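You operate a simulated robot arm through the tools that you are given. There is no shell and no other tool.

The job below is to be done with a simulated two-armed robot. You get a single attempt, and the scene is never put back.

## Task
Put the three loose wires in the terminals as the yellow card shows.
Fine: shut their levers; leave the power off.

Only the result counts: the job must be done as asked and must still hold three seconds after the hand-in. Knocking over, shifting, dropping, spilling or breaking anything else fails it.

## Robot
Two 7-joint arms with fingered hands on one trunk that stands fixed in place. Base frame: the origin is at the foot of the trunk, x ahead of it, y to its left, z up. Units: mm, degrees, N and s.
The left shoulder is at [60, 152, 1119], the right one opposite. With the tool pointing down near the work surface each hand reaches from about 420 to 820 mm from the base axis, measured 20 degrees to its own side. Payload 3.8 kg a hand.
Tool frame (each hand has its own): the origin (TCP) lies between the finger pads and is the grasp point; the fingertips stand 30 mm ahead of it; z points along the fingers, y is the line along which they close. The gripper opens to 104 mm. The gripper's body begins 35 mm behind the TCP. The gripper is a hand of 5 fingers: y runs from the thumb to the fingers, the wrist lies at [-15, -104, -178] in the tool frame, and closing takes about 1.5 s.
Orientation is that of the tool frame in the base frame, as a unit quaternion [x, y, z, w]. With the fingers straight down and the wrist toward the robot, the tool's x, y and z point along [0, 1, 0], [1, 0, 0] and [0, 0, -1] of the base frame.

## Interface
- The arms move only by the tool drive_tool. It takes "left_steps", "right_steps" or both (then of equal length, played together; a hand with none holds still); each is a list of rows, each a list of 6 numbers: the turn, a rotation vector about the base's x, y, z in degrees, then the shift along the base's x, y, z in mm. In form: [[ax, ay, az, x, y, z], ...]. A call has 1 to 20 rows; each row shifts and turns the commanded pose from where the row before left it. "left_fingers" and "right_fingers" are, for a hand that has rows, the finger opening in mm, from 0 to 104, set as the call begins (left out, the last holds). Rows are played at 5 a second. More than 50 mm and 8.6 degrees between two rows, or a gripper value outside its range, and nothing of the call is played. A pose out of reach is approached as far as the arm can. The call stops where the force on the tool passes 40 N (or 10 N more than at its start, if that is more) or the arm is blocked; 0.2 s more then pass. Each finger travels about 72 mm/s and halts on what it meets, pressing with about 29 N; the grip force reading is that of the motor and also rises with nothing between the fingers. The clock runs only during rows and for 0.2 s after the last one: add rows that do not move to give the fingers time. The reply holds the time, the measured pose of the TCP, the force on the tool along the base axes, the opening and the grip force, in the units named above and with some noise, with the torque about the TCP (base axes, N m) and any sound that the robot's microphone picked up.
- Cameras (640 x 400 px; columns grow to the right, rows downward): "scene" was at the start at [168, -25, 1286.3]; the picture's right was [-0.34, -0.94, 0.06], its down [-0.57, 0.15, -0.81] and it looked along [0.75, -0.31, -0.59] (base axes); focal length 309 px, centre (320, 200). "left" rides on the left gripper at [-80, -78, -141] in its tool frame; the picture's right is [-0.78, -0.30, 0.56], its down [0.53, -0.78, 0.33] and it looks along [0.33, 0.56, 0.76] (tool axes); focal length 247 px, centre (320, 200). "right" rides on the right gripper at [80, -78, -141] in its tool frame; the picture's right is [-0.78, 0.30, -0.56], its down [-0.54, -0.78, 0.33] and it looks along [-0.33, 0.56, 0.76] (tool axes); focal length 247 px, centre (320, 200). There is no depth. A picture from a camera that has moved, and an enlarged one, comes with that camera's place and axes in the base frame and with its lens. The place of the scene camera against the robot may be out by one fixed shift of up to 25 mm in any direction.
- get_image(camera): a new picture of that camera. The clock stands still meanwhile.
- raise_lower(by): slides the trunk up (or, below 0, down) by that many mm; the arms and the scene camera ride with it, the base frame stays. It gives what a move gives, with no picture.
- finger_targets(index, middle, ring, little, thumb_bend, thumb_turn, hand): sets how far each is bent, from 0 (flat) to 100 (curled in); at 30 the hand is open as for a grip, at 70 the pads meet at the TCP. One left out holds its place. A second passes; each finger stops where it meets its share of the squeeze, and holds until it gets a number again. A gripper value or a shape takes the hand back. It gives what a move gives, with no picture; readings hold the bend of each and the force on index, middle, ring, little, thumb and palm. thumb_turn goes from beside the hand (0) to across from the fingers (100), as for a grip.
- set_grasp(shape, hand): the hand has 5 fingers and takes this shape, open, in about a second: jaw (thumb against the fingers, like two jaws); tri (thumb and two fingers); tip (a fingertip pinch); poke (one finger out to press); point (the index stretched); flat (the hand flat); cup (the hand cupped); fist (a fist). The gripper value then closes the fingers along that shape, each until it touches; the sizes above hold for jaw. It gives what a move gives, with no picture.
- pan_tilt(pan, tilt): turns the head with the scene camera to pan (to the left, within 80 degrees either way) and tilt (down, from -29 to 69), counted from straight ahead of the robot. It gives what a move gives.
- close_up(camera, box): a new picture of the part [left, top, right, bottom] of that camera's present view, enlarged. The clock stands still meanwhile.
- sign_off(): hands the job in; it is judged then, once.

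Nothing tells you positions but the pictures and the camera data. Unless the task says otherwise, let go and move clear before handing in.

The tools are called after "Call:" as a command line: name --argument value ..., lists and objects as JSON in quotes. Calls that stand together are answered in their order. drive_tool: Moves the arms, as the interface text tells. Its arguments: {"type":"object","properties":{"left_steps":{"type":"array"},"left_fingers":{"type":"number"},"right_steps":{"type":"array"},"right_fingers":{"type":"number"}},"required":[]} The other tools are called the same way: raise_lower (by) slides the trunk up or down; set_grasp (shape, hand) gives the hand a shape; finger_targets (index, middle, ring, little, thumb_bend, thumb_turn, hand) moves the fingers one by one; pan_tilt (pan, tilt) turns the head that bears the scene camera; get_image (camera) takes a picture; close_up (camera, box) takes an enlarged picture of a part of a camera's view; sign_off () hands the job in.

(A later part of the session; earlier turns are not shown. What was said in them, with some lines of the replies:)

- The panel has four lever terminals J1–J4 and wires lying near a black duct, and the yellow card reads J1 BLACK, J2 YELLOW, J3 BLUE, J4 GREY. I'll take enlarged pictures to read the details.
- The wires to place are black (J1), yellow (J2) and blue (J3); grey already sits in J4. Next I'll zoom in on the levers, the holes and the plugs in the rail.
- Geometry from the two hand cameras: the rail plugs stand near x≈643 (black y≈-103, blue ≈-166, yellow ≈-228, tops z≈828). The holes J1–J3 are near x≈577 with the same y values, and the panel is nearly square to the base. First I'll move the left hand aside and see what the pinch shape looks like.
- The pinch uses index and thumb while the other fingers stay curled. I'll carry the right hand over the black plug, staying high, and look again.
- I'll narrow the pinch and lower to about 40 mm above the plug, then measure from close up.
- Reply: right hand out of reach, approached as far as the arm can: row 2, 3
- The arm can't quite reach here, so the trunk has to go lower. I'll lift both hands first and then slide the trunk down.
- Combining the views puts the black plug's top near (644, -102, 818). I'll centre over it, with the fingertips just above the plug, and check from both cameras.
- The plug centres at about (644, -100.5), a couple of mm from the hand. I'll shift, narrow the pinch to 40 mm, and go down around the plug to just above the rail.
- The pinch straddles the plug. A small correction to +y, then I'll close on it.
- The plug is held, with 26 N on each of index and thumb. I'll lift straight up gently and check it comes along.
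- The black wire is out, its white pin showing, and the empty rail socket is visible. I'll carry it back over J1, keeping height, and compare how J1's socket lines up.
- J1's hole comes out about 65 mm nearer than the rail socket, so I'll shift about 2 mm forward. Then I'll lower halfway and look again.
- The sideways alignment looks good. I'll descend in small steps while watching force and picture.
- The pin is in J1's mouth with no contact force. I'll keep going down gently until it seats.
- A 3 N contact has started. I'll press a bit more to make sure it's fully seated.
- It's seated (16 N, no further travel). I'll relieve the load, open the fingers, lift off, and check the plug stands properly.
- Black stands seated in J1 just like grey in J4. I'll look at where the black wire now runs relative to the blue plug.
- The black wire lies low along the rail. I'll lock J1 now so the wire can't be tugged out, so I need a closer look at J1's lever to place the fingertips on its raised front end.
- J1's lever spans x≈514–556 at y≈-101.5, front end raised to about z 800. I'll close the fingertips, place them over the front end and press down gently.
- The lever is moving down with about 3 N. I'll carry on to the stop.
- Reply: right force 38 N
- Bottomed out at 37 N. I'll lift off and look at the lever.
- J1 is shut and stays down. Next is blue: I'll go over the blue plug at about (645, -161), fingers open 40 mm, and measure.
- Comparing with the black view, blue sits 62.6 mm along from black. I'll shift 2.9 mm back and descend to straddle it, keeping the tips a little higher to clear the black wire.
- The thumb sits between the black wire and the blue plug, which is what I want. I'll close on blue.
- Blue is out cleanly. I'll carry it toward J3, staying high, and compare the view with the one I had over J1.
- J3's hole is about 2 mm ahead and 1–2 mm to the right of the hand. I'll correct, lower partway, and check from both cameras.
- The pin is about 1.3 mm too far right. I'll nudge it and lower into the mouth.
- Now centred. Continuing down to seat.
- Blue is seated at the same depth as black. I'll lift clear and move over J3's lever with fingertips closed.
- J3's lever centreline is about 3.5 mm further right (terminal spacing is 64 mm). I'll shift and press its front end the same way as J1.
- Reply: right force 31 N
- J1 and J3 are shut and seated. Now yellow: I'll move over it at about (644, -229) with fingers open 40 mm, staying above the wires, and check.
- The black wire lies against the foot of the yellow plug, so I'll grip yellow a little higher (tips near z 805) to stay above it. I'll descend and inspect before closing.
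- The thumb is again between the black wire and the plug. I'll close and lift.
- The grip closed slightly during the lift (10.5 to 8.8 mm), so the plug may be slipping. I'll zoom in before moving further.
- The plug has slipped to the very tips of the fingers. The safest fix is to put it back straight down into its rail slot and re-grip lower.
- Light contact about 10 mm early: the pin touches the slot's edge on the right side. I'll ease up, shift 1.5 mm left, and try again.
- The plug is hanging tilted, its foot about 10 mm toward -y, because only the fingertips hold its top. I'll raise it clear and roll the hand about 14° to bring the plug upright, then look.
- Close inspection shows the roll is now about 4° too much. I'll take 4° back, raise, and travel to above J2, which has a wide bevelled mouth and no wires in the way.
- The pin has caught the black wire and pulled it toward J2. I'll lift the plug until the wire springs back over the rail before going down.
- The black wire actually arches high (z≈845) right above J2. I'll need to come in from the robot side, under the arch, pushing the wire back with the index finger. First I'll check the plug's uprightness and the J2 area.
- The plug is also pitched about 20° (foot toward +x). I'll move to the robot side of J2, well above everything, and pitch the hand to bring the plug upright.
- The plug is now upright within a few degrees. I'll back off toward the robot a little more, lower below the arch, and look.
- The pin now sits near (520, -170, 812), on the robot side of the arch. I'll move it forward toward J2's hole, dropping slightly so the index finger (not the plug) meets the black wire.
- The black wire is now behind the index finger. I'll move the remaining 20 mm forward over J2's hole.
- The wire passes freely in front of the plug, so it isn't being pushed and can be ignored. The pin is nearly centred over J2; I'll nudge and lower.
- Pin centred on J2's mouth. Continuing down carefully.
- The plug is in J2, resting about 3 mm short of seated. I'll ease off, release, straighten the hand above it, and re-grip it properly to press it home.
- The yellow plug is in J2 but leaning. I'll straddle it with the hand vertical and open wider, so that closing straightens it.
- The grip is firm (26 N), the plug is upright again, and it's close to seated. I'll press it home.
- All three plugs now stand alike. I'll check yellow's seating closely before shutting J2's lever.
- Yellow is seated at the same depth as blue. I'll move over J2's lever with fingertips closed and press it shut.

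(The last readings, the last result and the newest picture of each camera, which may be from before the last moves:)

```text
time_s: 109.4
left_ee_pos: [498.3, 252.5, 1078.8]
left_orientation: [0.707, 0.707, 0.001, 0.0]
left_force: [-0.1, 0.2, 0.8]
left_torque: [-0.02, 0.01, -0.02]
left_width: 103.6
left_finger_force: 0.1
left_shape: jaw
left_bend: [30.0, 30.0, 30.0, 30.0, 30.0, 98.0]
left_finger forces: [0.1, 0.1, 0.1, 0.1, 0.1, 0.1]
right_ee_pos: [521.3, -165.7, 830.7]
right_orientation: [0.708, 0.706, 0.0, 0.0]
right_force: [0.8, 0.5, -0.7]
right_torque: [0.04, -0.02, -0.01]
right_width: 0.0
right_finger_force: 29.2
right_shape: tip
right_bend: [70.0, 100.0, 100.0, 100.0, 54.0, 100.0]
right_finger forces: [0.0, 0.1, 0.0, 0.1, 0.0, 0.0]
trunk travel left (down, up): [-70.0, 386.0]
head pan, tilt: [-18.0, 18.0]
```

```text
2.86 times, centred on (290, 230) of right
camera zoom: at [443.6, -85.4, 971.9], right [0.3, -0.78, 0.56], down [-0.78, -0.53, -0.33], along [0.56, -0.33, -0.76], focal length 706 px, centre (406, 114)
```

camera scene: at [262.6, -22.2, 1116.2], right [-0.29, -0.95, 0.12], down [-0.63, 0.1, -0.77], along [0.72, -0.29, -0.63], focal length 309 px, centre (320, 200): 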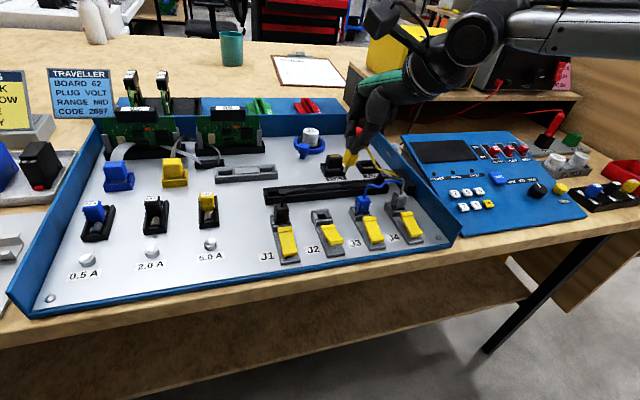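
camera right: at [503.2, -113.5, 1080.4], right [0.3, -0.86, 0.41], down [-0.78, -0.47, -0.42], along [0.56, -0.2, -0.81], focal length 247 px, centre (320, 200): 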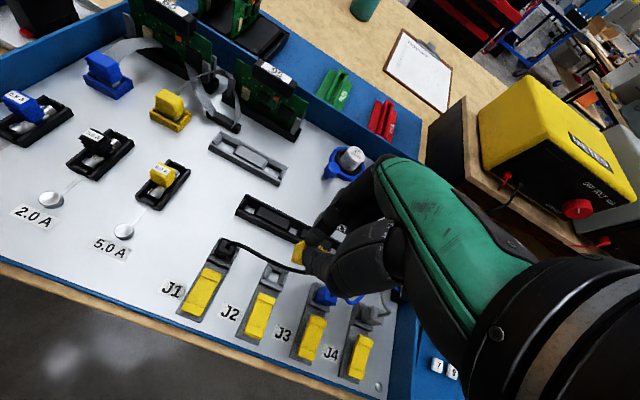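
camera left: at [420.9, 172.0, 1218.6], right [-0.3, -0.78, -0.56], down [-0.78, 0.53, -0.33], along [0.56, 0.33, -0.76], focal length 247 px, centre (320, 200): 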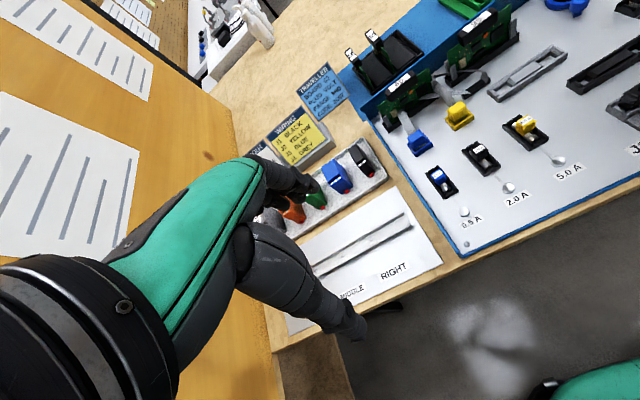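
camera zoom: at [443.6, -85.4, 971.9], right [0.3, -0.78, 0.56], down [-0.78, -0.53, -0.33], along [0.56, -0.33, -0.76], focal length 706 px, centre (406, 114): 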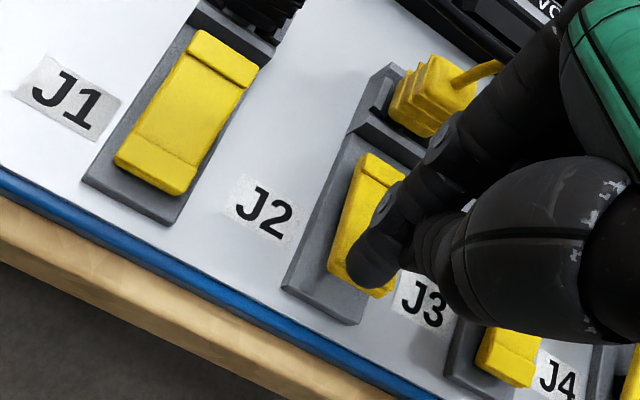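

Call:
drive_tool --right_steps '[[0, 0, 0, 0, 0, -2], [0, 0, 0, 0, 0, -2], [0, 0, 0, 0, 0, -2], [0, 0, 0, 0, 0, -2], [0, 0, 0, 0, 0, -2], [0, 0, 0, 0, 0, -1.5], [0, 0, 0, 0, 0, -1.5], [0, 0, 0, 0, 0, -1], [0, 0, 0, 0, 0, 0]]'

Call:
close_up --camera "scene" --box '[280, 170, 380, 260]'

```text
time_s: 111.4
left_ee_pos: [498.2, 251.8, 1077.6]
left_orientation: [0.707, 0.707, 0.0, 0.0]
left_force: [0.0, -0.7, -0.4]
left_torque: [0.02, 0.0, -0.02]
left_width: 103.6
left_finger_force: 0.1
left_shape: jaw
left_bend: [30.0, 30.0, 30.0, 30.0, 30.0, 98.0]
left_finger forces: [0.0, 0.0, 0.1, 0.1, 0.0, 0.0]
right_ee_pos: [520.9, -166.5, 817.9]
right_orientation: [0.708, 0.707, 0.001, 0.0]
right_force: [-2.1, -0.2, 8.4]
right_torque: [-0.04, 0.08, 0.03]
right_width: 0.2
right_finger_force: 29.3
right_shape: tip
right_bend: [70.0, 100.0, 100.0, 100.0, 54.0, 100.0]
right_finger forces: [0.0, 0.0, 0.0, 0.0, 0.1, 0.0]
trunk travel left (down, up): [-70.0, 386.0]
head pan, tilt: [-18.0, 18.0]
```

```text
4.44 times, centred on (330, 215) of scene
camera zoom: at [261.5, -22.0, 1116.6], right [-0.29, -0.95, 0.12], down [-0.63, 0.1, -0.77], along [0.72, -0.29, -0.63], focal length 1374 px, centre (276, 133)
```

zoom: 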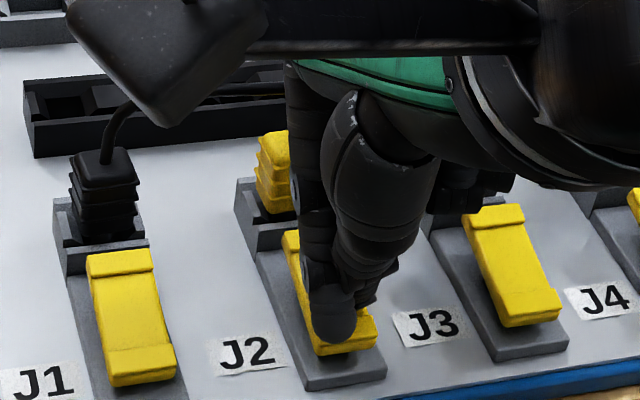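

Call:
drive_tool --right_steps '[[0, 0, 0, 0, 0, -1.5], [0, 0, 0, 0, 0, -1.5], [0, 0, 0, 0, 0, -1.5], [0, 0, 0, 0, 0, 0]]'

Call:
drive_tool --right_steps '[[0, 0, 0, 0, 0, 10], [0, 0, 0, 0, 0, 20], [0, 0, 0, 0, 0, 30], [0, 0, 0, 0, 0, 35], [0, 0, 0, 0, 0, 35], [0, 0, 0, -10, 0, 20], [0, 0, 0, -20, -10, 0], [0, 0, 0, -20, -20, 0], [0, 0, 0, 0, 0, 0]]'

Call:
close_up --camera "scene" --box '[250, 150, 430, 270]'

Call:
get_image --camera "scene"

Call:
get_image --camera "right"

```text
time_s: 112.4
left_ee_pos: [494.4, 253.1, 1081.2]
left_orientation: [0.707, 0.707, 0.002, 0.002]
left_force: [-0.5, 0.2, 0.7]
left_torque: [0.0, 0.01, 0.0]
left_width: 103.5
left_finger_force: 0.1
left_shape: jaw
left_bend: [30.0, 30.0, 30.0, 30.0, 30.0, 98.0]
left_finger forces: [0.0, 0.0, 0.1, 0.0, 0.0, 0.0]
right_ee_pos: [518.6, -164.0, 816.2]
right_orientation: [0.707, 0.707, 0.003, 0.003]
right_force: [-7.4, -1.6, 35.0]
right_torque: [-0.28, 0.05, -0.07]
right_width: 0.0
right_finger_force: 29.2
right_shape: tip
right_bend: [70.0, 100.0, 100.0, 100.0, 57.0, 100.0]
right_finger forces: [0.1, 0.1, 0.0, 0.1, 41.9, 0.1]
trunk travel left (down, up): [-70.0, 386.0]
head pan, tilt: [-18.0, 18.0]
```

```text
time_s: 114.4
left_ee_pos: [499.6, 252.0, 1077.2]
left_orientation: [0.707, 0.707, -0.001, -0.001]
left_force: [0.0, -0.9, 0.4]
left_torque: [-0.02, -0.01, 0.0]
left_width: 103.8
left_finger_force: 0.0
left_shape: jaw
left_bend: [30.0, 30.0, 30.0, 30.0, 30.0, 98.0]
left_finger forces: [0.0, 0.1, 0.0, 0.0, 0.0, 0.1]
right_ee_pos: [469.8, -195.5, 963.0]
right_orientation: [0.707, 0.707, 0.0, -0.001]
right_force: [0.1, 0.6, -0.1]
right_torque: [0.0, -0.01, 0.05]
right_width: 0.1
right_finger_force: 29.0
right_shape: tip
right_bend: [70.0, 100.0, 100.0, 100.0, 57.0, 100.0]
right_finger forces: [0.1, 0.0, 0.0, 0.0, 0.1, 0.1]
trunk travel left (down, up): [-70.0, 386.0]
head pan, tilt: [-18.0, 18.0]
```

```text
3.33 times, centred on (340, 210) of scene
camera zoom: at [263.0, -21.6, 1116.0], right [-0.29, -0.95, 0.12], down [-0.63, 0.1, -0.77], along [0.72, -0.29, -0.63], focal length 1030 px, centre (253, 167)
```

zoom: 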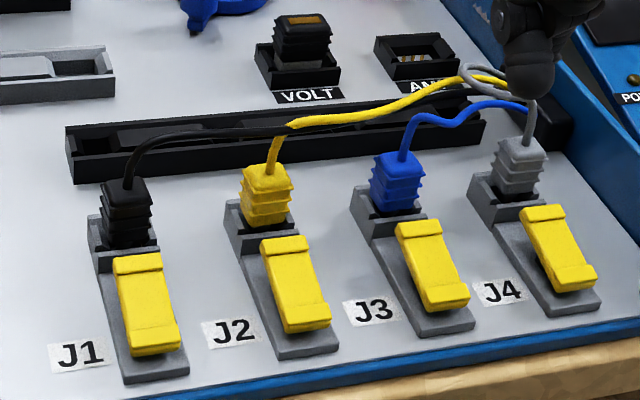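

```text
taken
camera scene: at [263.0, -21.6, 1116.0], right [-0.29, -0.95, 0.12], down [-0.63, 0.1, -0.77], along [0.72, -0.29, -0.63], focal length 309 px, centre (320, 200)
```

scene: 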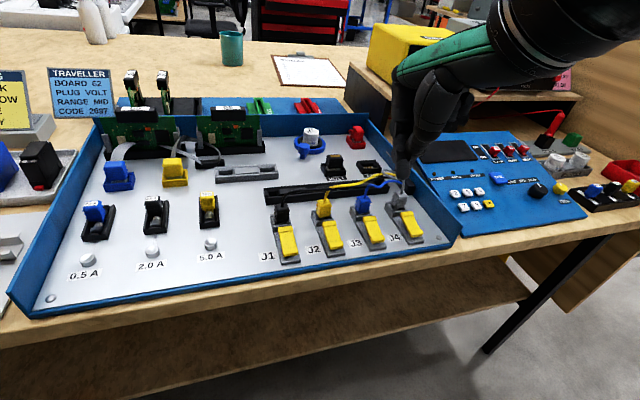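

```text
taken
camera right: at [393.4, -115.1, 1103.7], right [0.3, -0.78, 0.56], down [-0.78, -0.53, -0.33], along [0.55, -0.34, -0.76], focal length 247 px, centre (320, 200)
```

right: 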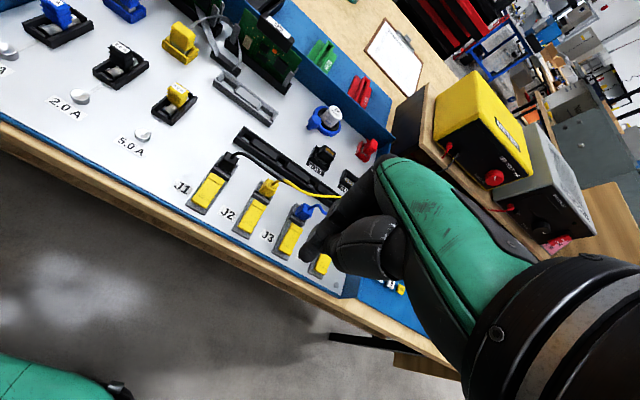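

All four terminals are filled per the card and the levers look shut. I'll do a last close check of the levers, the yellow plug, the surroundings and the power lamp.

Call:
close_up --camera "scene" --box '[265, 195, 345, 265]'

Call:
close_up --camera "scene" --box '[330, 185, 430, 255]'

Call:
close_up --camera "scene" --box '[410, 120, 560, 220]'

Call:
close_up --camera "right" --box '[170, 120, 350, 290]'

```text
5.71 times, centred on (305, 230) of scene
camera zoom: at [263.0, -21.6, 1116.0], right [-0.29, -0.95, 0.12], down [-0.63, 0.1, -0.77], along [0.72, -0.29, -0.63], focal length 1766 px, centre (406, 29)
```

zoom: 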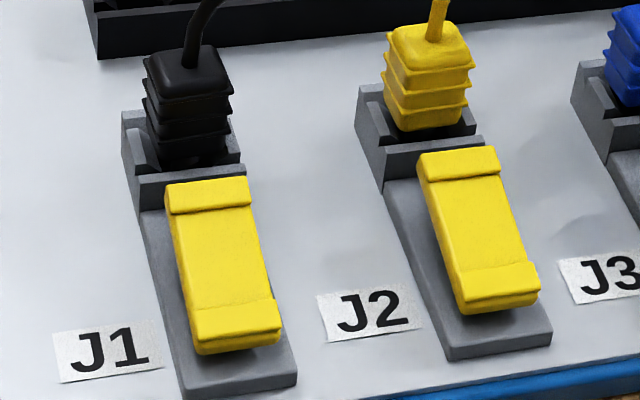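

```text
5.71 times, centred on (380, 220) of scene
camera zoom: at [263.0, -21.6, 1116.0], right [-0.29, -0.95, 0.12], down [-0.63, 0.1, -0.77], along [0.72, -0.29, -0.63], focal length 1766 px, centre (-23, 86)
```

zoom: 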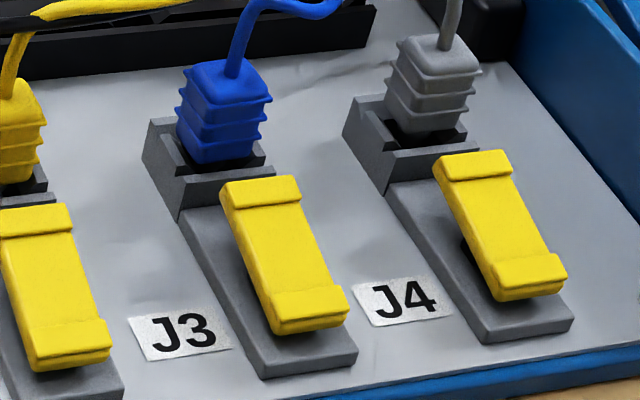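

```text
4.00 times, centred on (485, 170) of scene
camera zoom: at [263.0, -21.6, 1116.0], right [-0.29, -0.95, 0.12], down [-0.63, 0.1, -0.77], along [0.72, -0.29, -0.63], focal length 1236 px, centre (-340, 320)
```

zoom: 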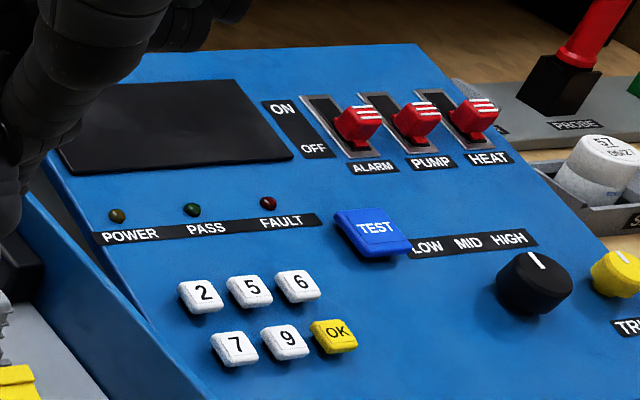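

```text
2.35 times, centred on (260, 205) of right
camera zoom: at [393.4, -115.1, 1103.7], right [0.3, -0.78, 0.56], down [-0.78, -0.53, -0.33], along [0.55, -0.34, -0.76], focal length 581 px, centre (461, 188)
```

zoom: 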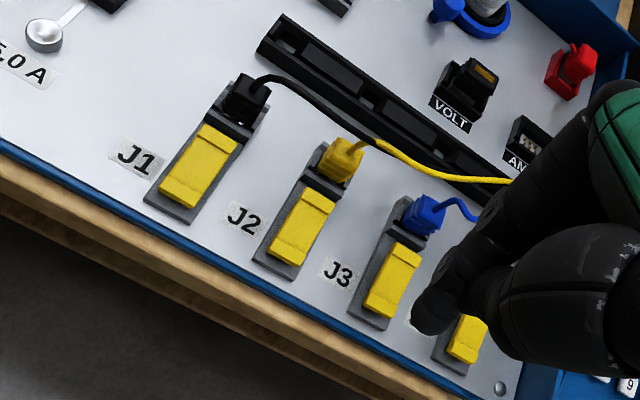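

Everything matches the card, the levers are down and the power lamp is dark. I'll move the right hand further clear, open it, and confirm nothing has changed.

Call:
drive_tool --right_steps '[[0, 0, 0, -5, -20, 20], [0, 0, 0, -5, -25, 25], [0, 0, 0, -5, -30, 20], [0, 0, 0, 0, -30, 10], [0, 0, 0, 0, 0, 0], [0, 0, 0, 0, 0, 0], [0, 0, 0, 0, 0, 0], [0, 0, 0, 0, 0, 0], [0, 0, 0, 0, 0, 0], [0, 0, 0, 0, 0, 0]]' --right_fingers 60

Call:
close_up --camera "scene" --box '[250, 120, 450, 270]'

```text
time_s: 116.6
left_ee_pos: [498.3, 251.5, 1076.4]
left_orientation: [0.707, 0.707, 0.0, 0.001]
left_force: [0.5, -0.5, 0.5]
left_torque: [-0.01, -0.02, 0.02]
left_width: 103.6
left_finger_force: 0.1
left_shape: jaw
left_bend: [30.0, 30.0, 30.0, 30.0, 30.0, 98.0]
left_finger forces: [0.0, 0.1, 0.0, 0.0, 0.0, 0.0]
right_ee_pos: [458.1, -301.5, 1036.6]
right_orientation: [0.708, 0.707, 0.0, 0.0]
right_force: [0.3, -0.1, -1.0]
right_torque: [0.04, 0.01, 0.06]
right_width: 59.8
right_finger_force: 0.1
right_shape: tip
right_bend: [31.0, 98.0, 99.0, 99.0, 66.0, 100.0]
right_finger forces: [0.0, 0.1, 0.1, 0.1, 0.0, 0.0]
trunk travel left (down, up): [-70.0, 386.0]
head pan, tilt: [-18.0, 18.0]
```

```text
2.67 times, centred on (350, 195) of scene
camera zoom: at [262.6, -22.1, 1116.2], right [-0.29, -0.95, 0.12], down [-0.63, 0.1, -0.77], along [0.72, -0.29, -0.63], focal length 824 px, centre (240, 213)
```

zoom: 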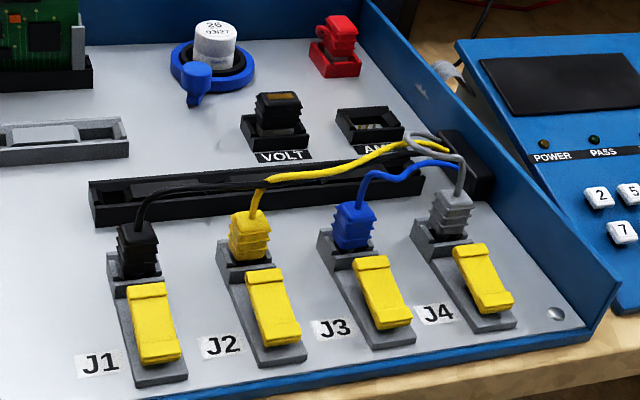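

The final view shows J1 black, J2 yellow, J3 blue and J4 grey. All levers are shut, the power is off, both hands are clear and nothing else has moved, so I'm handing in.

Call:
sign_off

```text
The job is handed in.
```

The three loose wires are in the terminals as the yellow card shows: black in J1, yellow in J2 and blue in J3. Grey was already in J4, and I left it and its lever alone.

- **Levers:** I pressed the levers on J1, J2 and J3 down to their stops, and they were still down in the last picture.
- **Power:** I touched no power control, and the power lamp looked dark in the last picture.
- **Yellow wire:** it slipped in the fingers and touched the rail while I was moving it. I set it into J2, gripped it again and pressed it down to the same depth as blue.
- **Surroundings:** in the last picture nothing else looked moved or knocked, and both hands were clear.

The job is handed in, but I have not seen the verdict.
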